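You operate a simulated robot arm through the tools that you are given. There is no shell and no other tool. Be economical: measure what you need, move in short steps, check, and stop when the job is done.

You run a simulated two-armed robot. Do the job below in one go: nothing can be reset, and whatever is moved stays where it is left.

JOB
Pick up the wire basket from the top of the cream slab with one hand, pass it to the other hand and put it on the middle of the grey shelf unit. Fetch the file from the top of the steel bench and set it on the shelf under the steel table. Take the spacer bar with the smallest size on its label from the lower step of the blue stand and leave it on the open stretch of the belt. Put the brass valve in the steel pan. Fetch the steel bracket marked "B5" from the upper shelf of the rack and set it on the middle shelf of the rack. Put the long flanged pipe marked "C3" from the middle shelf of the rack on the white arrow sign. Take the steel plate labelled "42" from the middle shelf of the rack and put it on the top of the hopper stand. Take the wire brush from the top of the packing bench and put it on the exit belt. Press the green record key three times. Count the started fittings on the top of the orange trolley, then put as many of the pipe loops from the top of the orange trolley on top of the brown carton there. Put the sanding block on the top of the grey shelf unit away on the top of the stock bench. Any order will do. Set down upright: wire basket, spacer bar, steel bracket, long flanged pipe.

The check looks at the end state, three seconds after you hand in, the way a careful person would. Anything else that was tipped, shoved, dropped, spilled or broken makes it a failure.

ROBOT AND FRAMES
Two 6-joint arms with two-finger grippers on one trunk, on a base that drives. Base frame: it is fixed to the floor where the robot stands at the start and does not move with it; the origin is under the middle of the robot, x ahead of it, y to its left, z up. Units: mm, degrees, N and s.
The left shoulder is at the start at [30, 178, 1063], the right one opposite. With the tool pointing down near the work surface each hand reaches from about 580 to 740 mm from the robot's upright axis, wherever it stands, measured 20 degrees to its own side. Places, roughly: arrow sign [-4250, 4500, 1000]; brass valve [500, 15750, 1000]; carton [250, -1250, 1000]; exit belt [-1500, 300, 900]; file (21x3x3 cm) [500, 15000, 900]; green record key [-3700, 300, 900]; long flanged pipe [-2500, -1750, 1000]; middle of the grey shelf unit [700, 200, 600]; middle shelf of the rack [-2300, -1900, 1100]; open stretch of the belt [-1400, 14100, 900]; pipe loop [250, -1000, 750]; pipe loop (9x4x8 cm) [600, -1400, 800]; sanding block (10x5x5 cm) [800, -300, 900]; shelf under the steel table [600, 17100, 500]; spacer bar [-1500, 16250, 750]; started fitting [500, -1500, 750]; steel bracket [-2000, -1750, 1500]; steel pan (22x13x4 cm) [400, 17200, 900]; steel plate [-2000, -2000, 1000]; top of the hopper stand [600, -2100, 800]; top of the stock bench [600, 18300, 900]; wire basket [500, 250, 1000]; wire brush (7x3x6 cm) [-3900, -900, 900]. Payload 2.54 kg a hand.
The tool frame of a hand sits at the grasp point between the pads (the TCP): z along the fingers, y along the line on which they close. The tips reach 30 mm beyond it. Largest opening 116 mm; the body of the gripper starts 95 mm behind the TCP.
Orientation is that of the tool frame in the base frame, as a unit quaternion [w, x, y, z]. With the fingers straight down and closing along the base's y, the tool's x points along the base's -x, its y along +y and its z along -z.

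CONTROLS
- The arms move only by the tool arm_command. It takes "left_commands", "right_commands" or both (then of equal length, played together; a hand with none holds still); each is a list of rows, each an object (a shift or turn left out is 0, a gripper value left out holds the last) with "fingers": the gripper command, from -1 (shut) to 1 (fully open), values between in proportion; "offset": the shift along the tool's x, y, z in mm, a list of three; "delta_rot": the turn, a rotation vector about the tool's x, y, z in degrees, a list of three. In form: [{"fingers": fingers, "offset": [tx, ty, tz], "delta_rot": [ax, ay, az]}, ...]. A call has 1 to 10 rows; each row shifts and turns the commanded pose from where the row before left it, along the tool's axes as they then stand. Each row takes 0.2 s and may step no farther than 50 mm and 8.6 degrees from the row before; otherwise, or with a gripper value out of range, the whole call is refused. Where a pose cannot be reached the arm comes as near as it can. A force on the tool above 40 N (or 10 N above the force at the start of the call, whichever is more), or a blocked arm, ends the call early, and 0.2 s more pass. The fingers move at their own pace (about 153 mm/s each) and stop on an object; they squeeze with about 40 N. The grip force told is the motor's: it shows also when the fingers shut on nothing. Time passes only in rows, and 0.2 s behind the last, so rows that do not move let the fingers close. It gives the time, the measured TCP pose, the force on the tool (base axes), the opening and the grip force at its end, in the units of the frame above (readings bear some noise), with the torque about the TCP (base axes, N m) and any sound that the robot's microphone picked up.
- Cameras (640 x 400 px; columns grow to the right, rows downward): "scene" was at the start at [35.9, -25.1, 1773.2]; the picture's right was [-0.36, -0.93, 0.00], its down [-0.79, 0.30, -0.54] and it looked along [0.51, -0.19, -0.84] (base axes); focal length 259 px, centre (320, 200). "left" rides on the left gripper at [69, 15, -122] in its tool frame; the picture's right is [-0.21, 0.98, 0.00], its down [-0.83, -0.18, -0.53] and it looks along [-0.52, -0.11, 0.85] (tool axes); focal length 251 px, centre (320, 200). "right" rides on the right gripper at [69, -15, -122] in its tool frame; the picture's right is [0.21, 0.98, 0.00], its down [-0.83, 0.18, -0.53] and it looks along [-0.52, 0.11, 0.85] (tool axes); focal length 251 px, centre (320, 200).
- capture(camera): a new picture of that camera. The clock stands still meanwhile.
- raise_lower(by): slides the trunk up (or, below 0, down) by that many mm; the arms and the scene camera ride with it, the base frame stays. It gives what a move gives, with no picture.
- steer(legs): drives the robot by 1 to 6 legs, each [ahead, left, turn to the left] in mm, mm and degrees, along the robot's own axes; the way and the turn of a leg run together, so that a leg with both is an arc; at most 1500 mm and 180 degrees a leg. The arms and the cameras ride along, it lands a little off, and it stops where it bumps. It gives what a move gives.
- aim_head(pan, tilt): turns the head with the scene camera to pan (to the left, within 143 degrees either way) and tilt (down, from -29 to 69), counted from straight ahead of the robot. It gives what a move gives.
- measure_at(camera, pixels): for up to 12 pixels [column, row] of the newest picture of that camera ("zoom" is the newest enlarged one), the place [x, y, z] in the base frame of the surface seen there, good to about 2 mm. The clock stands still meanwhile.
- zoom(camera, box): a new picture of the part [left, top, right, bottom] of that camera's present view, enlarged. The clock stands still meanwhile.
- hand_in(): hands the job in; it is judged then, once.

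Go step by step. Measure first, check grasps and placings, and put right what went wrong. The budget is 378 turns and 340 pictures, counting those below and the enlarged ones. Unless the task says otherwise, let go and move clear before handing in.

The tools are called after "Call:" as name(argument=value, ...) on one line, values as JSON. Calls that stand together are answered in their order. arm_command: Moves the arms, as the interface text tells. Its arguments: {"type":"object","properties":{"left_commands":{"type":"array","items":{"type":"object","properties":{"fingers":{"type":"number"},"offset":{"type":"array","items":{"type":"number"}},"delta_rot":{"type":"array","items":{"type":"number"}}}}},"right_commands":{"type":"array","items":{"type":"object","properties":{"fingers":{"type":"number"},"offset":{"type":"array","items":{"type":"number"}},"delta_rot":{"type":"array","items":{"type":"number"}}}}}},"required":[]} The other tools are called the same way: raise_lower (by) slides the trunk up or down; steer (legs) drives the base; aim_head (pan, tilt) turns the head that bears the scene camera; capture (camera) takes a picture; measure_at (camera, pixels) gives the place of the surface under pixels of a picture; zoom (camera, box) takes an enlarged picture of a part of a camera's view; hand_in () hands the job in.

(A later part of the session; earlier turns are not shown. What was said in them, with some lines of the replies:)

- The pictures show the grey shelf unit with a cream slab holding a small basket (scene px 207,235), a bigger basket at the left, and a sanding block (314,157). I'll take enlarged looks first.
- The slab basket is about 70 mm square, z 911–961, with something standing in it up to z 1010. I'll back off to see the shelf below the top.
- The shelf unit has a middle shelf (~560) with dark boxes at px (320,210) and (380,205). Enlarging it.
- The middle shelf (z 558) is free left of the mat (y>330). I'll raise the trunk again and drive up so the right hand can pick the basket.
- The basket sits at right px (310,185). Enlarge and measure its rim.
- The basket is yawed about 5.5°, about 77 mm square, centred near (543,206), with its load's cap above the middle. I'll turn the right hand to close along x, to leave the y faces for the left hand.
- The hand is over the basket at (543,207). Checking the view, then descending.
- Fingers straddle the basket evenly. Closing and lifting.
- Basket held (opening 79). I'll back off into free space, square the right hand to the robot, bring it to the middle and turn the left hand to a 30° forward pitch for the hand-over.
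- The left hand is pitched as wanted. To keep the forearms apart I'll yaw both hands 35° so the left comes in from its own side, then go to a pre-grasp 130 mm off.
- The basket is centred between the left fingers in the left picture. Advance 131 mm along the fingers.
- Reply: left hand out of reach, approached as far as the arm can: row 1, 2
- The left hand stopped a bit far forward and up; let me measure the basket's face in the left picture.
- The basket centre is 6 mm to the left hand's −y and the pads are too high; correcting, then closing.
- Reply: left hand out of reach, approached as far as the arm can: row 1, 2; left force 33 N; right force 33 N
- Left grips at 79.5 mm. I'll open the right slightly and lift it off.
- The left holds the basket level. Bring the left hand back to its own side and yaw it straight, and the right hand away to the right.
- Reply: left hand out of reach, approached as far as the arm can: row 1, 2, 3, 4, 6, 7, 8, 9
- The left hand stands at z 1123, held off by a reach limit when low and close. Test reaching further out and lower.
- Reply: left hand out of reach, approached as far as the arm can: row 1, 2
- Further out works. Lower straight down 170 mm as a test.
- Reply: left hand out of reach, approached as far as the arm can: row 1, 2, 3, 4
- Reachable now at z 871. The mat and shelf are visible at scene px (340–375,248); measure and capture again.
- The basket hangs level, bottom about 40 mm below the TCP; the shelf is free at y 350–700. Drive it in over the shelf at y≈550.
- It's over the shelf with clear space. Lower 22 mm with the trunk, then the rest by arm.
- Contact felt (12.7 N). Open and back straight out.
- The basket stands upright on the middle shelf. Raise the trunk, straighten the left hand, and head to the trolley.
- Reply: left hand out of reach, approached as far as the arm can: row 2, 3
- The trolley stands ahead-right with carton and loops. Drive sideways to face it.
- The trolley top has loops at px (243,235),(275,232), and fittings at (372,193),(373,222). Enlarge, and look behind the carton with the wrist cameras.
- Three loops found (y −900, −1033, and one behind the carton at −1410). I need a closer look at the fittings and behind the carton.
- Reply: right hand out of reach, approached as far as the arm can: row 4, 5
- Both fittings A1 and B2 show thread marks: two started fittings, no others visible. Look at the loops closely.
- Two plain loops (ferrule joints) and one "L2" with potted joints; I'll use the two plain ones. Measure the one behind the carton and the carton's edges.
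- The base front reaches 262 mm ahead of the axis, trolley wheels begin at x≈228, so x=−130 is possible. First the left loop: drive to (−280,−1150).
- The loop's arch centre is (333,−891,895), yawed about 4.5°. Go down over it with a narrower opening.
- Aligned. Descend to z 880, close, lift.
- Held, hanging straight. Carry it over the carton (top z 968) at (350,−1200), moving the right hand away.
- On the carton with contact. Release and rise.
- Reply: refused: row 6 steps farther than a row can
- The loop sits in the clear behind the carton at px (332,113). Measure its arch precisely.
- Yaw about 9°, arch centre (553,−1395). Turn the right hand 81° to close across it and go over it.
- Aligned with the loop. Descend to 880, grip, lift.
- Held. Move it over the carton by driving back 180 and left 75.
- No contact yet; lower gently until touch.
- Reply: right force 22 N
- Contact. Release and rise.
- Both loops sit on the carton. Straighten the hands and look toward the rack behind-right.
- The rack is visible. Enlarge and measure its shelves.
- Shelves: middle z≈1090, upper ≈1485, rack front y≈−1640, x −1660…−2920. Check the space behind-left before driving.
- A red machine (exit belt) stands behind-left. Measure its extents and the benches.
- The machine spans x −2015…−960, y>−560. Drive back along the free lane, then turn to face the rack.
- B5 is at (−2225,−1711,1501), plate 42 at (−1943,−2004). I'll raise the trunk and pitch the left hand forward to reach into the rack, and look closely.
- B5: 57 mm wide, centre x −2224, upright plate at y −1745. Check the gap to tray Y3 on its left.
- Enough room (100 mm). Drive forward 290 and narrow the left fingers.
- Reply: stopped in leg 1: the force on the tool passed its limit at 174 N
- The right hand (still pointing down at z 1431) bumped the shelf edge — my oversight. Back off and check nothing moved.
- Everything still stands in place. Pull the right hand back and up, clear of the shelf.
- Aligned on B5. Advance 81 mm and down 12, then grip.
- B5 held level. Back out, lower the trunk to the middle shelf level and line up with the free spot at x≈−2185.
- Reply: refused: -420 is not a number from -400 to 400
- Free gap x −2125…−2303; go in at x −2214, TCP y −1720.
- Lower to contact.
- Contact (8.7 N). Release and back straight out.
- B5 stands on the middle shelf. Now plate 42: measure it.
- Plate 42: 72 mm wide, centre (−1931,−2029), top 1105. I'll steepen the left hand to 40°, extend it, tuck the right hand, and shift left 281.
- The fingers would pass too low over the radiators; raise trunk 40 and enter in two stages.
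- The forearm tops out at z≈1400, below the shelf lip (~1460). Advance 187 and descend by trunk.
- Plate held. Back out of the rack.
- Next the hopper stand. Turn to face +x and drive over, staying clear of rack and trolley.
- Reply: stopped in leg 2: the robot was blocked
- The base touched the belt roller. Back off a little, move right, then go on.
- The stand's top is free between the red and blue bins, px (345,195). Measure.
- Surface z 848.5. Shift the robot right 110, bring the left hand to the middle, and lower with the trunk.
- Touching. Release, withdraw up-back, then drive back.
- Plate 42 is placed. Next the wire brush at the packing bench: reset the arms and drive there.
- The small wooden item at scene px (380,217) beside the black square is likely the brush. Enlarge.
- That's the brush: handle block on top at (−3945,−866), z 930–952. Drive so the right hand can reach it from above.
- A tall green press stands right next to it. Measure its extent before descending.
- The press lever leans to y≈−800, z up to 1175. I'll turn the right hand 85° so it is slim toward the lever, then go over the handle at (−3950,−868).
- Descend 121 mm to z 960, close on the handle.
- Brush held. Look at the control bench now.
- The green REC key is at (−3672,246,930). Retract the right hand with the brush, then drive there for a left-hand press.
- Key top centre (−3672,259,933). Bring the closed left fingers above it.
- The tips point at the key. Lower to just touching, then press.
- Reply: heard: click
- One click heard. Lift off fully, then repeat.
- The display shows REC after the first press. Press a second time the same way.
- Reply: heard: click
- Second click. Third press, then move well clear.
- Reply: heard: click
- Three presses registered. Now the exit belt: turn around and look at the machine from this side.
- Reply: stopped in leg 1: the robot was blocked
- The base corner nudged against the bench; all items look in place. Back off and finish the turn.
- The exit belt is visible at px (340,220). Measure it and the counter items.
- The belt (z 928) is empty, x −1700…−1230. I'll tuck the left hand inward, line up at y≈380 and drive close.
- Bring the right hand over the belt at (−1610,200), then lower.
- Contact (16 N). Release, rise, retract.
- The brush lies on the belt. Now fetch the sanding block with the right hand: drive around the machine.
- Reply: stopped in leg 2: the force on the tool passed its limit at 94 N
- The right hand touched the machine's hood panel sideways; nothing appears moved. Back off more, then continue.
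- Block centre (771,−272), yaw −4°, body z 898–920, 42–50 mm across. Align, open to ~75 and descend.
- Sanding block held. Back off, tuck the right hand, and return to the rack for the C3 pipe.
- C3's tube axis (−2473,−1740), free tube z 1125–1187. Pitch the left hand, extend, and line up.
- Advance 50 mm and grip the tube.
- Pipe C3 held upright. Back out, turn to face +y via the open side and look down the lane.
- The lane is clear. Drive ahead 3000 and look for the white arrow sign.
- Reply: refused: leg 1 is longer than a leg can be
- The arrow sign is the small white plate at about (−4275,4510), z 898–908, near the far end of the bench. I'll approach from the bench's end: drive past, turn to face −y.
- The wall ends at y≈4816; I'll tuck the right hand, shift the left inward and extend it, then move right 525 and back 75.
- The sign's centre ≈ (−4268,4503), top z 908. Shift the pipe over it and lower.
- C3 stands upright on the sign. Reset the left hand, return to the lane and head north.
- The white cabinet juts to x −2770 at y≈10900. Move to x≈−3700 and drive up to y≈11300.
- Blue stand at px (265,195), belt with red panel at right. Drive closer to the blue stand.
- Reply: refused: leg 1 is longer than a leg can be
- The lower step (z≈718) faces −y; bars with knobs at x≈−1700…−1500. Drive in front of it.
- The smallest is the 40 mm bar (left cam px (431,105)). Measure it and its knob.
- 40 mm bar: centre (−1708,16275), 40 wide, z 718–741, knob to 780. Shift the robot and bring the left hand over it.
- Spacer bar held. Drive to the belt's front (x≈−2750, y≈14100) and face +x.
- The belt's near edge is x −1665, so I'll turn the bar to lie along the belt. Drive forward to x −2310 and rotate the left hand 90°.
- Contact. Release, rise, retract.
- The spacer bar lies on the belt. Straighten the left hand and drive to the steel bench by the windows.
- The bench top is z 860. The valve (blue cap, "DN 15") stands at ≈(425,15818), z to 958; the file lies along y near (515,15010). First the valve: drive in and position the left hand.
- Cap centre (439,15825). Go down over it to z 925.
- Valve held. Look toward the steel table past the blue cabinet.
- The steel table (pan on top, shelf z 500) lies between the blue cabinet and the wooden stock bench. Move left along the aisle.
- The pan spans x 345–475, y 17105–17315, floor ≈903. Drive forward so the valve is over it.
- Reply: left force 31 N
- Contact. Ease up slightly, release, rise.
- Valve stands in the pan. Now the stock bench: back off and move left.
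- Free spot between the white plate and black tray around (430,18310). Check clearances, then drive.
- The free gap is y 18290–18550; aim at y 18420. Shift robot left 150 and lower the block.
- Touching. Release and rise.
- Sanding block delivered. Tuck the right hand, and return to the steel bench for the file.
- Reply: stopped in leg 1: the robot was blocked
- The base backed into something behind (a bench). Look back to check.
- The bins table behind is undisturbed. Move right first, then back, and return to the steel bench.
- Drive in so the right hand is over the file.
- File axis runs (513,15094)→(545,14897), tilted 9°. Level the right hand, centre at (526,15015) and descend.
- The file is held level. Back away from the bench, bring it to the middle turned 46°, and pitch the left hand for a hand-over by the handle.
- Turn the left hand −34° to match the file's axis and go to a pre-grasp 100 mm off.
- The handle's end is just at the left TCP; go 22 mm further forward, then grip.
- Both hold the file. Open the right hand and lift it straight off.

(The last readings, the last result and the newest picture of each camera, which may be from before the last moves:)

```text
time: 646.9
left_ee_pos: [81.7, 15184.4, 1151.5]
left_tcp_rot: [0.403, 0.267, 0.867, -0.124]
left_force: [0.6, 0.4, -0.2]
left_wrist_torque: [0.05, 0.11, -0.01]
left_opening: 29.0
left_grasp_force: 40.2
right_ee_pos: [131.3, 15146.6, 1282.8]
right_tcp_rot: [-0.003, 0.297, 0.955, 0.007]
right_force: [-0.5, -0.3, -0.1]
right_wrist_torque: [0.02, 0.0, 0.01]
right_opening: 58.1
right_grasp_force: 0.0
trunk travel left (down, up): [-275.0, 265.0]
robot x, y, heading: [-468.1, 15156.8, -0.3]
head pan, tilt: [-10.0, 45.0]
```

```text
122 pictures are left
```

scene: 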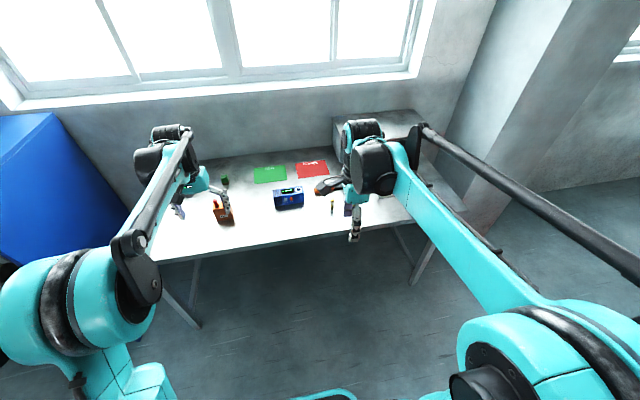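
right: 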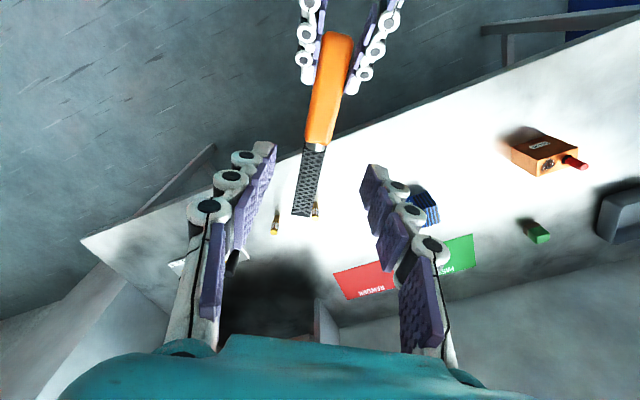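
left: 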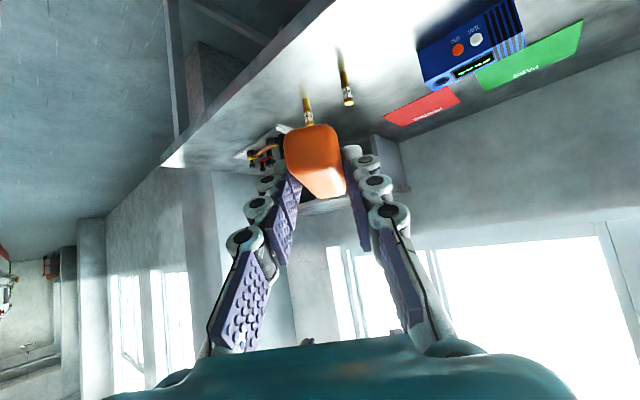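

The left hand holds the file level. Clear the right hand away and swing the left back to straight ahead.

Call:
arm_command(right_commands=[{"offset": [3, -38, -10]}, {"offset": [3, -38, -10]}, {"offset": [3, -38, -10]}, {"offset": [3, -38, -10]}, {"offset": [3, -38, -10]}, {}, {}, {}, {}], left_commands=[{}, {}, {"delta_rot": [-5.27, 0, -4.42]}, {"delta_rot": [-5.27, 0, -4.42]}, {"delta_rot": [-5.27, 0, -4.42]}, {"delta_rot": [-5.27, 0, -4.42]}, {"delta_rot": [-5.27, 0, -4.42]}, {"offset": [0, 45, 0]}, {"offset": [0, 45, 0]}])

Call:
capture(camera="left")

Call:
capture(camera="scene")

```text
time: 648.9
left_ee_pos: [81.1, 15276.5, 1151.1]
left_tcp_rot: [0.422, -0.002, 0.907, 0.002]
left_force: [-0.3, 1.0, 0.2]
left_wrist_torque: [0.0, 0.13, -0.01]
left_opening: 29.0
left_grasp_force: 40.4
right_ee_pos: [11.3, 14998.4, 1332.1]
right_tcp_rot: [-0.002, 0.297, 0.955, 0.008]
right_force: [0.0, -0.5, -0.5]
right_wrist_torque: [0.0, 0.01, 0.0]
right_opening: 57.7
right_grasp_force: 0.1
trunk travel left (down, up): [-275.0, 265.0]
robot x, y, heading: [-469.5, 15160.0, -0.1]
head pan, tilt: [-10.0, 45.0]
```

```text
121 pictures are left
```

left: 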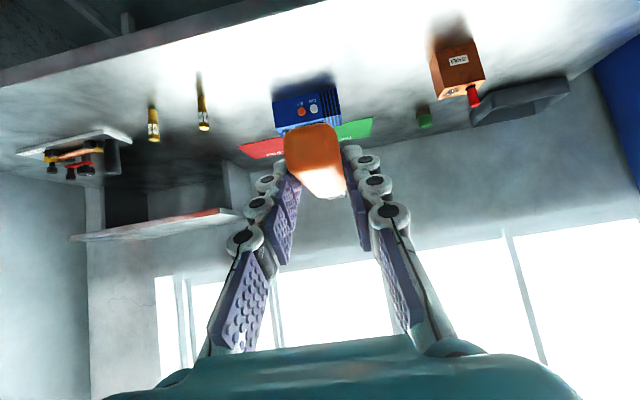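

```text
120 pictures are left
```

scene: 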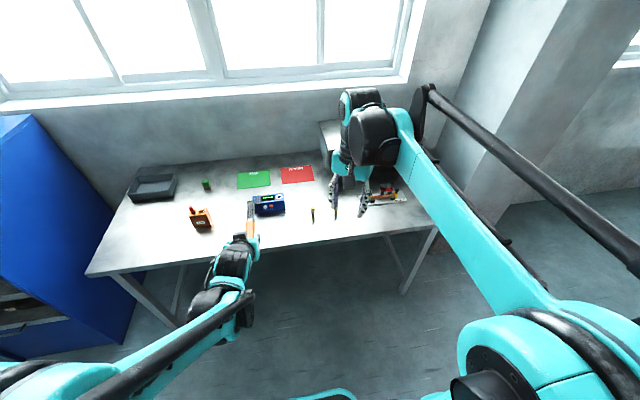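

Drive to the steel table: pull back 50, then left along the aisle and back off in front of it.

Call:
steer(legs=[[-50, 0, 0], [0, 1450, 0], [0, 415, 0], [-300, 0, 0]])

Call:
raise_lower(by=-270)

Call:
aim_head(pan=5, tilt=35)

Call:
capture(camera="scene")

```text
time: 653.9
left_ee_pos: [30.4, 16146.6, 1149.7]
left_tcp_rot: [0.419, -0.065, 0.905, 0.031]
left_force: [-0.3, 0.7, -2.6]
left_wrist_torque: [-0.08, 0.11, -0.06]
left_opening: 29.0
left_grasp_force: 39.9
right_ee_pos: [0.7, 15863.1, 1331.0]
right_tcp_rot: [-0.004, 0.231, 0.973, 0.006]
right_force: [-0.2, 0.5, 0.4]
right_wrist_torque: [-0.11, -0.02, -0.04]
right_opening: 58.1
right_grasp_force: 0.0
trunk travel left (down, up): [-275.0, 265.0]
robot x, y, heading: [-500.3, 15953.7, 7.9]
head pan, tilt: [-10.0, 45.0]
stopped in leg 2: the robot was blocked; the commanded pose is now the measured one
```

```text
time: 656.6
left_ee_pos: [31.4, 16143.3, 880.7]
left_tcp_rot: [0.421, -0.064, 0.904, 0.03]
left_force: [0.7, -0.2, -1.6]
left_wrist_torque: [-0.01, 0.14, 0.02]
left_opening: 28.8
left_grasp_force: 40.2
right_ee_pos: [0.2, 15859.8, 1060.9]
right_tcp_rot: [-0.002, 0.232, 0.973, 0.007]
right_force: [-0.2, -0.4, -0.5]
right_wrist_torque: [0.02, 0.02, 0.01]
right_opening: 58.0
right_grasp_force: 0.1
trunk travel left (down, up): [-5.0, 535.0]
robot x, y, heading: [-496.0, 15953.4, 7.9]
head pan, tilt: [-10.0, 45.0]
```

```text
time: 657.4
left_ee_pos: [30.5, 16142.7, 881.1]
left_tcp_rot: [0.421, -0.064, 0.904, 0.031]
left_force: [-0.1, -0.2, -1.7]
left_wrist_torque: [-0.04, 0.15, 0.0]
left_opening: 28.9
left_grasp_force: 39.8
right_ee_pos: [0.5, 15858.9, 1060.0]
right_tcp_rot: [-0.003, 0.232, 0.973, 0.007]
right_force: [0.3, -0.2, 0.3]
right_wrist_torque: [0.04, 0.01, -0.02]
right_opening: 58.1
right_grasp_force: 0.1
trunk travel left (down, up): [-5.0, 535.0]
robot x, y, heading: [-497.8, 15954.8, 7.8]
head pan, tilt: [5.0, 35.0]
```

```text
119 pictures are left
```

scene: 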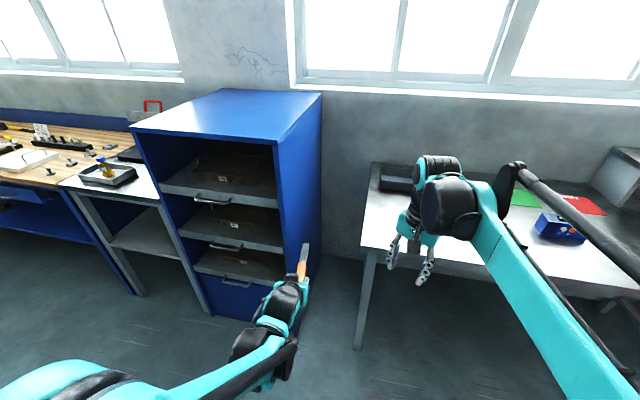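

The base rear touched the blue stand's leg. Check the stand, then move forward a bit and re-align.

Call:
aim_head(pan=125, tilt=40)

Call:
capture(camera="scene")

Call:
measure_at(camera="scene", pixels=[[320, 200], [200, 200], [440, 200]])

```text
time: 659.4
left_ee_pos: [30.3, 16144.0, 880.2]
left_tcp_rot: [0.421, -0.064, 0.904, 0.031]
left_force: [0.3, -0.4, -2.3]
left_wrist_torque: [-0.04, 0.12, 0.01]
left_opening: 29.1
left_grasp_force: 39.9
right_ee_pos: [0.5, 15860.0, 1060.5]
right_tcp_rot: [-0.004, 0.231, 0.973, 0.007]
right_force: [-0.4, -0.2, 0.0]
right_wrist_torque: [0.0, -0.03, 0.0]
right_opening: 58.0
right_grasp_force: 0.1
trunk travel left (down, up): [-5.0, 535.0]
robot x, y, heading: [-498.3, 15950.9, 7.8]
head pan, tilt: [125.0, 40.0]
```

```text
118 pictures are left
```

scene: 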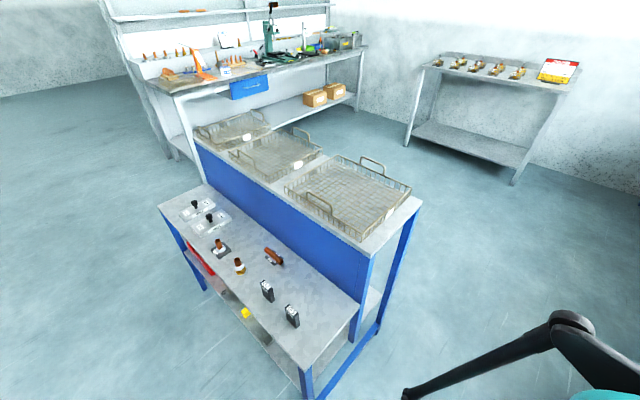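

```text
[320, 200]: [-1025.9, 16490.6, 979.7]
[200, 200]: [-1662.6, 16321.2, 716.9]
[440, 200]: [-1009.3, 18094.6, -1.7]
```

Call:
measure_at(camera="scene", pixels=[[303, 362], [300, 352], [358, 300], [415, 205], [265, 290], [290, 315], [200, 215]])

Call:
zoom(camera="scene", box=[150, 100, 430, 390])

```text
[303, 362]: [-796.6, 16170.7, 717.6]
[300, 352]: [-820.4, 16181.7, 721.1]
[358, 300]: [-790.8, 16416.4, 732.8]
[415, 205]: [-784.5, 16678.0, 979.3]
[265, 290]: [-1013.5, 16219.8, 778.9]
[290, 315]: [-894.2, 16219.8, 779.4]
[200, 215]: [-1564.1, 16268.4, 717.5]
```

```text
1.38 times, centred on (290, 245) of scene
```

zoom: 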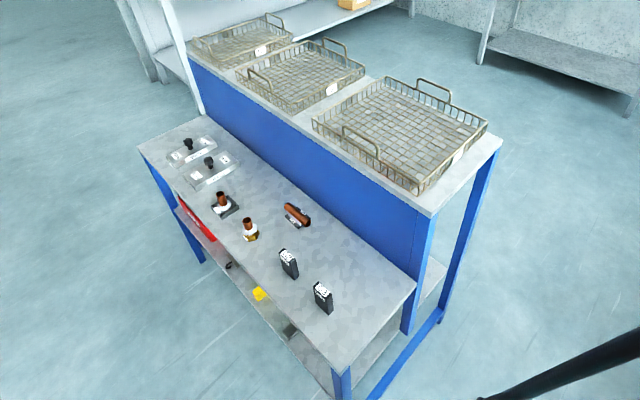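

The stand and its items are unmoved. Raise the trunk so the file clears the cabinet top, shift forward and go on.

Call:
raise_lower(by=380)

Call:
steer(legs=[[80, 0, -7.8], [0, 1065, 0], [-350, 0, 0]])

Call:
aim_head(pan=5, tilt=35)

Call:
capture(camera="scene")

```text
time: 663.0
left_ee_pos: [30.0, 16143.7, 1261.9]
left_tcp_rot: [0.421, -0.064, 0.904, 0.03]
left_force: [-0.1, -0.6, -2.1]
left_wrist_torque: [-0.07, 0.16, 0.05]
left_opening: 29.3
left_grasp_force: 40.2
right_ee_pos: [0.0, 15860.0, 1440.6]
right_tcp_rot: [-0.003, 0.231, 0.973, 0.007]
right_force: [0.2, 0.7, 0.1]
right_wrist_torque: [-0.02, 0.02, 0.0]
right_opening: 58.2
right_grasp_force: 0.1
trunk travel left (down, up): [-385.0, 155.0]
robot x, y, heading: [-497.9, 15954.5, 7.8]
head pan, tilt: [125.0, 40.0]
```

```text
time: 671.0
left_ee_pos: [-226.2, 17141.2, 1260.7]
left_tcp_rot: [0.422, -0.007, 0.906, 0.003]
left_force: [0.0, 0.0, -2.4]
left_wrist_torque: [-0.06, 0.1, 0.02]
left_opening: 29.2
left_grasp_force: 39.9
right_ee_pos: [-291.7, 16863.2, 1439.5]
right_tcp_rot: [-0.003, 0.292, 0.956, 0.007]
right_force: [0.2, -0.5, -0.9]
right_wrist_torque: [-0.02, -0.04, 0.01]
right_opening: 58.0
right_grasp_force: 0.1
trunk travel left (down, up): [-385.0, 155.0]
robot x, y, heading: [-772.2, 17018.9, 0.3]
head pan, tilt: [125.0, 40.0]
```

```text
time: 673.0
left_ee_pos: [-225.8, 17142.5, 1260.1]
left_tcp_rot: [0.422, -0.008, 0.907, 0.004]
left_force: [-0.1, -0.4, -2.5]
left_wrist_torque: [0.0, 0.13, 0.01]
left_opening: 28.9
left_grasp_force: 40.1
right_ee_pos: [-293.3, 16863.0, 1439.8]
right_tcp_rot: [-0.002, 0.293, 0.956, 0.007]
right_force: [0.1, 0.2, -0.4]
right_wrist_torque: [0.02, 0.02, -0.04]
right_opening: 58.2
right_grasp_force: 0.1
trunk travel left (down, up): [-385.0, 155.0]
robot x, y, heading: [-777.9, 17016.7, 0.4]
head pan, tilt: [5.0, 35.0]
```

```text
116 pictures are left
```

scene: 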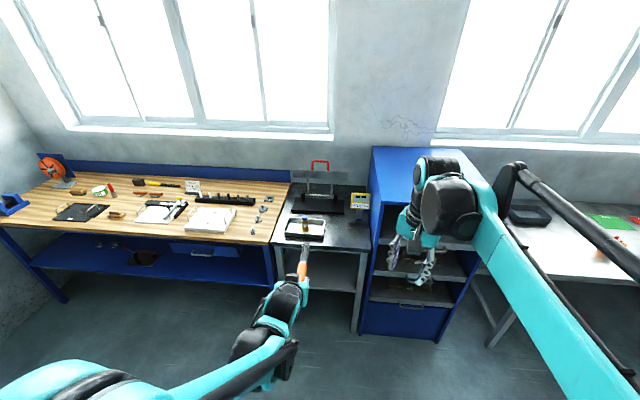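

Lower the trunk fully, then extend the left arm forward and down in front of the table.

Call:
raise_lower(by=-380)

Call:
arm_command(left_commands=[{"offset": [4, 0, 45]}, {"offset": [4, 0, 45]}, {"offset": [4, 0, 45]}, {"offset": [8, 0, 40]}, {"offset": [8, 0, 40]}, {"offset": [8, 0, 40]}, {"offset": [12, 0, 38]}, {"offset": [12, 0, 35]}, {"offset": [12, 0, 35]}, {"offset": [12, 0, 34]}])

Call:
capture(camera="scene")

```text
time: 676.7
left_ee_pos: [-225.7, 17141.3, 880.1]
left_tcp_rot: [0.422, -0.008, 0.907, 0.004]
left_force: [-0.3, 0.2, -2.0]
left_wrist_torque: [0.02, 0.16, -0.02]
left_opening: 29.3
left_grasp_force: 39.9
right_ee_pos: [-291.7, 16863.3, 1060.0]
right_tcp_rot: [-0.002, 0.293, 0.956, 0.007]
right_force: [0.3, -0.1, 0.1]
right_wrist_torque: [0.01, 0.02, -0.03]
right_opening: 58.0
right_grasp_force: 0.1
trunk travel left (down, up): [-5.0, 535.0]
robot x, y, heading: [-774.8, 17016.9, 0.7]
head pan, tilt: [5.0, 35.0]
```

```text
time: 678.9
left_ee_pos: [23.5, 17149.0, 559.0]
left_tcp_rot: [0.422, -0.007, 0.907, 0.004]
left_force: [-0.2, -0.6, -2.2]
left_wrist_torque: [0.02, 0.13, 0.0]
left_opening: 29.2
left_grasp_force: 40.2
right_ee_pos: [-292.1, 16864.8, 1059.1]
right_tcp_rot: [-0.002, 0.292, 0.956, 0.008]
right_force: [-0.4, 0.0, 0.1]
right_wrist_torque: [0.01, 0.03, -0.01]
right_opening: 58.4
right_grasp_force: 0.1
trunk travel left (down, up): [-5.0, 535.0]
robot x, y, heading: [-775.3, 17021.8, 0.7]
head pan, tilt: [5.0, 35.0]
```

```text
115 pictures are left
```

scene: 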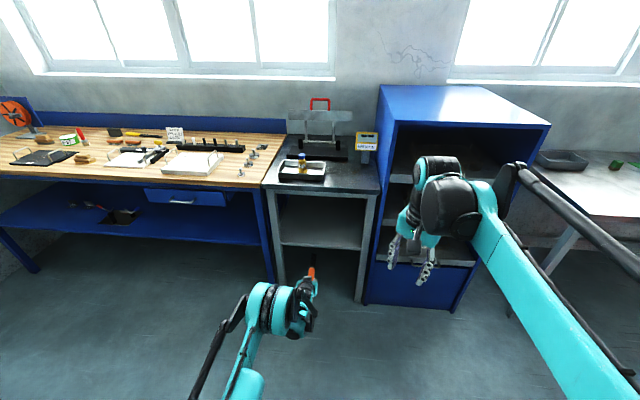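

Pose reached: z 559, file bottom ≈526, shelf 499. Check legs and file tip alignment.

Call:
zoom(camera="scene", box=[240, 170, 400, 340])

Call:
measure_at(camera="scene", pixels=[[320, 240], [300, 225], [345, 235], [320, 253], [368, 240], [275, 235], [314, 262], [311, 272], [320, 205], [330, 225]])

Call:
capture(camera="left")

```text
2.35 times, centred on (320, 255) of scene
```

zoom: 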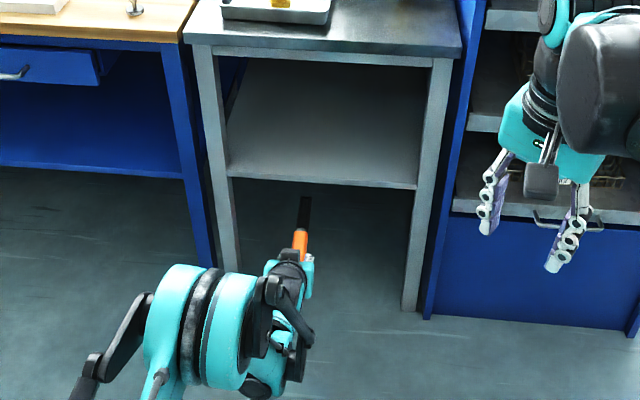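

```text
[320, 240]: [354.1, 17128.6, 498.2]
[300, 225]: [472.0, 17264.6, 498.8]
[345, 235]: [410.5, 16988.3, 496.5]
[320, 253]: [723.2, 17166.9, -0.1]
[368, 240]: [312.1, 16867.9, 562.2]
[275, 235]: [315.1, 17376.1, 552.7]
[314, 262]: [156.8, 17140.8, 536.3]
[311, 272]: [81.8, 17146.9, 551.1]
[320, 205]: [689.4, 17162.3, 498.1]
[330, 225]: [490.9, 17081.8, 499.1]
```

```text
113 pictures are left
```

left: 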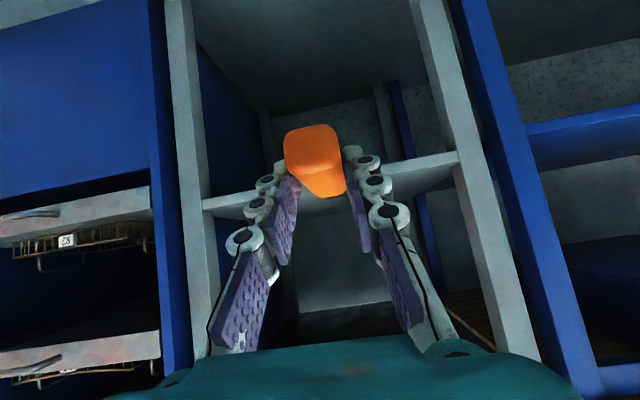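

The opening is y 16885–17365; drive the file in.

Call:
steer(legs=[[200, -15, -0.7], [180, 0, 0]])

Call:
capture(camera="left")

Call:
zoom(camera="scene", box=[220, 180, 400, 380])

```text
time: 681.6
left_ee_pos: [405.0, 17123.5, 559.4]
left_tcp_rot: [0.421, -0.001, 0.907, 0.0]
left_force: [-0.4, -0.7, -1.4]
left_wrist_torque: [0.0, 0.14, 0.0]
left_opening: 29.2
left_grasp_force: 39.8
right_ee_pos: [85.7, 16844.8, 1060.6]
right_tcp_rot: [-0.004, 0.297, 0.955, 0.008]
right_force: [0.0, -1.1, -1.1]
right_wrist_torque: [0.0, 0.06, 0.04]
right_opening: 58.2
right_grasp_force: 0.1
trunk travel left (down, up): [-5.0, 535.0]
robot x, y, heading: [-397.7, 17006.5, -0.0]
head pan, tilt: [5.0, 35.0]
```

```text
112 pictures are left
```

left: 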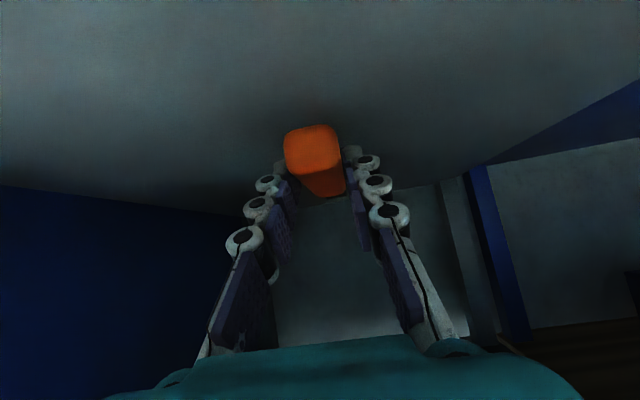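

```text
2.00 times, centred on (310, 280) of scene
```

zoom: 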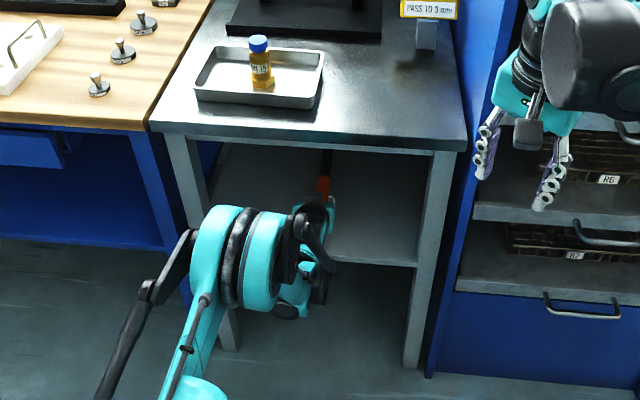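

Call:
arm_command(left_commands=[{"offset": [9.2, 0, 7.7]}, {"offset": [6.1, 0, 5.1]}, {"offset": [1.5, 0, 1.3]}, {}])

Call:
arm_command(left_commands=[{"offset": [1.5, 0, 1.3]}, {"offset": [1.5, 0, 1.3]}, {}])

```text
time: 682.6
left_ee_pos: [404.5, 17123.4, 539.0]
left_tcp_rot: [0.421, -0.001, 0.907, 0.001]
left_force: [-0.2, 0.2, -2.7]
left_wrist_torque: [0.03, 0.12, -0.01]
left_opening: 29.2
left_grasp_force: 40.1
right_ee_pos: [86.2, 16843.2, 1060.0]
right_tcp_rot: [-0.003, 0.297, 0.955, 0.008]
right_force: [0.1, 0.5, -0.7]
right_wrist_torque: [-0.01, 0.0, 0.01]
right_opening: 57.9
right_grasp_force: 0.1
trunk travel left (down, up): [-5.0, 535.0]
robot x, y, heading: [-395.3, 17002.7, -0.3]
head pan, tilt: [5.0, 35.0]
```

```text
time: 683.4
left_ee_pos: [403.0, 17123.2, 539.7]
left_tcp_rot: [0.421, -0.001, 0.907, 0.001]
left_force: [1.5, 0.0, -1.5]
left_wrist_torque: [0.01, 0.13, -0.02]
left_opening: 29.0
left_grasp_force: 40.0
left hand out of reach, approached as far as the arm can: row 1
right_ee_pos: [86.3, 16844.0, 1060.2]
right_tcp_rot: [-0.003, 0.297, 0.955, 0.007]
right_force: [-0.3, 0.3, 0.6]
right_wrist_torque: [0.0, 0.01, 0.04]
right_opening: 58.1
right_grasp_force: 0.0
trunk travel left (down, up): [-5.0, 535.0]
robot x, y, heading: [-394.7, 17004.4, 0.2]
head pan, tilt: [5.0, 35.0]
```

The arm meets its reach limit; go slightly farther forward while lowering.

Call:
arm_command(left_commands=[{"offset": [0, 0, 5]}, {"offset": [0, 0, 4]}, {}])

```text
time: 684.2
left_ee_pos: [406.3, 17123.2, 539.6]
left_tcp_rot: [0.421, -0.001, 0.907, 0.001]
left_force: [-0.1, -0.1, -2.0]
left_wrist_torque: [-0.05, 0.18, 0.01]
left_opening: 29.2
left_grasp_force: 40.1
left hand out of reach, approached as far as the arm can: row 1, 2
right_ee_pos: [85.8, 16844.6, 1060.1]
right_tcp_rot: [-0.004, 0.297, 0.955, 0.008]
right_force: [0.0, 0.5, 0.6]
right_wrist_torque: [0.0, 0.0, -0.03]
right_opening: 58.0
right_grasp_force: 0.1
trunk travel left (down, up): [-5.0, 535.0]
robot x, y, heading: [-397.0, 17001.3, 0.0]
head pan, tilt: [5.0, 35.0]
```

Use the trunk's last 5 mm.

Call:
raise_lower(by=-5)

Call:
arm_command(left_commands=[{"offset": [12, 0, -14]}, {"offset": [12, 0, -10]}, {}])

```text
time: 684.8
left_ee_pos: [406.1, 17122.1, 534.7]
left_tcp_rot: [0.421, -0.002, 0.907, 0.001]
left_force: [0.2, -0.7, -1.4]
left_wrist_torque: [0.01, 0.14, -0.02]
left_opening: 29.4
left_grasp_force: 39.8
right_ee_pos: [86.8, 16843.1, 1055.3]
right_tcp_rot: [-0.003, 0.297, 0.955, 0.007]
right_force: [-0.1, 0.0, 0.0]
right_wrist_torque: [0.03, -0.02, 0.02]
right_opening: 57.8
right_grasp_force: 0.1
trunk travel left (down, up): [0.0, 540.0]
robot x, y, heading: [-398.5, 17007.8, -0.2]
head pan, tilt: [5.0, 35.0]
```

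```text
time: 685.6
left_ee_pos: [372.3, 17122.0, 533.6]
left_tcp_rot: [0.423, -0.001, 0.906, 0.001]
left_force: [3.0, 0.7, 6.6]
left_wrist_torque: [-0.09, -1.3, 0.02]
left_opening: 28.9
left_grasp_force: 40.3
right_ee_pos: [85.4, 16843.3, 1055.8]
right_tcp_rot: [-0.002, 0.297, 0.955, 0.007]
right_force: [0.5, -0.1, 0.2]
right_wrist_torque: [0.0, 0.01, 0.01]
right_opening: 57.9
right_grasp_force: 0.1
trunk travel left (down, up): [0.0, 540.0]
robot x, y, heading: [-395.2, 17003.9, -0.0]
head pan, tilt: [5.0, 35.0]
```

Contact now. Lift 4 mm, push 40 mm deeper, and set down again.

Call:
raise_lower(by=5)

Call:
steer(legs=[[45, 0, 0]])

Call:
raise_lower(by=-5)

Call:
capture(camera="left")

```text
time: 686.1
left_ee_pos: [372.6, 17122.9, 538.0]
left_tcp_rot: [0.422, -0.001, 0.907, 0.001]
left_force: [-0.3, 0.3, -2.4]
left_wrist_torque: [-0.02, 0.12, -0.02]
left_opening: 29.0
left_grasp_force: 39.9
right_ee_pos: [85.6, 16844.1, 1060.6]
right_tcp_rot: [-0.004, 0.297, 0.955, 0.008]
right_force: [-0.6, 0.2, -0.4]
right_wrist_torque: [0.0, -0.03, -0.01]
right_opening: 58.0
right_grasp_force: 0.1
trunk travel left (down, up): [-5.0, 535.0]
robot x, y, heading: [-398.3, 17004.2, -0.1]
head pan, tilt: [5.0, 35.0]
```

```text
time: 687.0
left_ee_pos: [417.2, 17122.2, 535.9]
left_tcp_rot: [0.421, -0.001, 0.907, 0.001]
left_force: [0.2, -0.4, -1.7]
left_wrist_torque: [0.01, 0.18, -0.01]
left_opening: 29.0
left_grasp_force: 39.3
right_ee_pos: [130.9, 16843.0, 1059.2]
right_tcp_rot: [-0.003, 0.299, 0.954, 0.007]
right_force: [0.4, 0.0, 0.1]
right_wrist_torque: [0.02, 0.08, -0.01]
right_opening: 58.0
right_grasp_force: 0.0
trunk travel left (down, up): [-5.0, 535.0]
robot x, y, heading: [-352.0, 17004.5, -0.3]
head pan, tilt: [5.0, 35.0]
```

```text
time: 687.5
left_ee_pos: [416.9, 17121.5, 534.2]
left_tcp_rot: [0.423, 0.001, 0.906, -0.001]
left_force: [2.2, 0.2, 8.2]
left_wrist_torque: [-0.08, -0.47, 0.02]
left_opening: 29.0
left_grasp_force: 39.8
right_ee_pos: [130.0, 16843.1, 1056.6]
right_tcp_rot: [-0.002, 0.298, 0.954, 0.007]
right_force: [-0.6, 0.3, 0.5]
right_wrist_torque: [0.0, 0.02, 0.0]
right_opening: 57.8
right_grasp_force: 0.1
trunk travel left (down, up): [0.0, 540.0]
robot x, y, heading: [-349.1, 17009.9, -0.1]
head pan, tilt: [5.0, 35.0]
```

```text
110 pictures are left
```

left: 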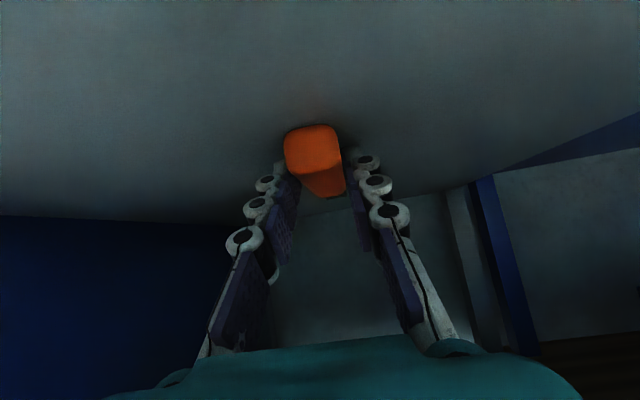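

Resting on the shelf (8 N). Release and back straight out.

Call:
arm_command(left_commands=[{"fingers": -0.2}, {"fingers": 0.1}, {}])

Call:
steer(legs=[[-400, 0, 0]])

Call:
zoom(camera="scene", box=[220, 160, 400, 330])

Call:
capture(camera="left")

```text
time: 688.3
left_ee_pos: [416.9, 17122.0, 532.2]
left_tcp_rot: [0.421, -0.001, 0.907, 0.001]
left_force: [-0.3, 0.3, 0.5]
left_wrist_torque: [0.02, -0.01, 0.0]
left_opening: 63.7
left_grasp_force: 0.0
right_ee_pos: [130.6, 16842.5, 1055.6]
right_tcp_rot: [-0.002, 0.298, 0.954, 0.007]
right_force: [0.3, -0.6, 0.2]
right_wrist_torque: [0.01, -0.01, -0.01]
right_opening: 57.9
right_grasp_force: 0.1
trunk travel left (down, up): [0.0, 540.0]
robot x, y, heading: [-352.4, 17008.5, -0.0]
head pan, tilt: [5.0, 35.0]
```

```text
time: 690.8
left_ee_pos: [21.6, 17121.0, 533.3]
left_tcp_rot: [0.422, 0.001, 0.907, 0.0]
left_force: [0.2, -0.4, 0.8]
left_wrist_torque: [0.02, 0.0, 0.02]
left_opening: 63.8
left_grasp_force: 0.2
right_ee_pos: [-265.4, 16842.8, 1054.6]
right_tcp_rot: [-0.002, 0.299, 0.954, 0.007]
right_force: [0.4, 0.3, 0.7]
right_wrist_torque: [0.01, 0.0, 0.02]
right_opening: 57.9
right_grasp_force: 0.2
trunk travel left (down, up): [0.0, 540.0]
robot x, y, heading: [-746.0, 17004.8, -0.4]
head pan, tilt: [5.0, 35.0]
```

```text
2.35 times, centred on (310, 245) of scene
```

zoom: 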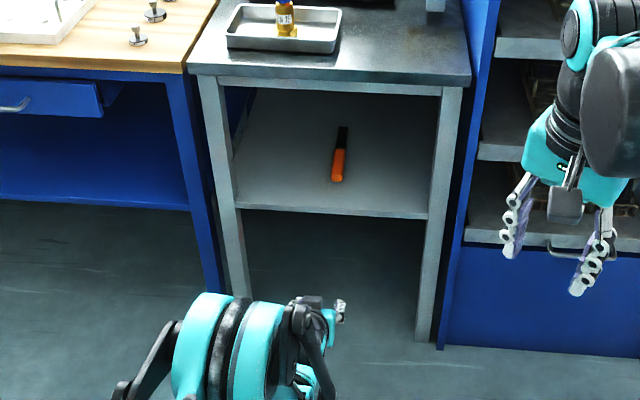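

```text
108 pictures are left
```

left: 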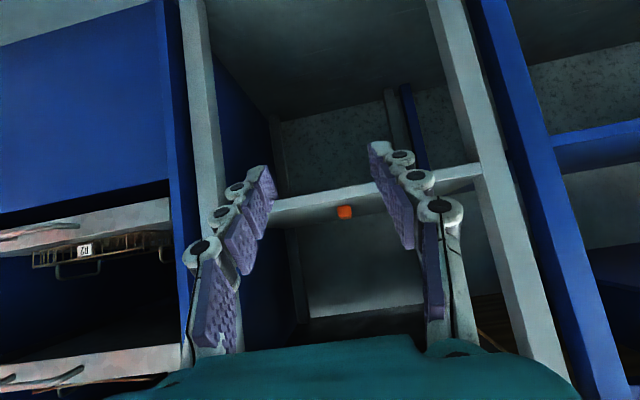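

Everything is placed and the hands are clear, so I'm handing in.

Call:
hand_in()

```text
The job is handed in.
```

I placed every item and pressed the green record key three times, hearing a click each time. I handed the job in, but the verdict has not come back.

- **Pipe loops:** I counted two started fittings (A1 and B2). I put the two plain loops on the carton and left the loop marked L2, whose joints are potted, where it was.
- **Bumps:** the right hand struck the rack's upper shelf and the red machine's hood. The base also touched the belt roller, the control bench, the bins table and the blue stand. I looked afterwards: nothing appeared to have moved.
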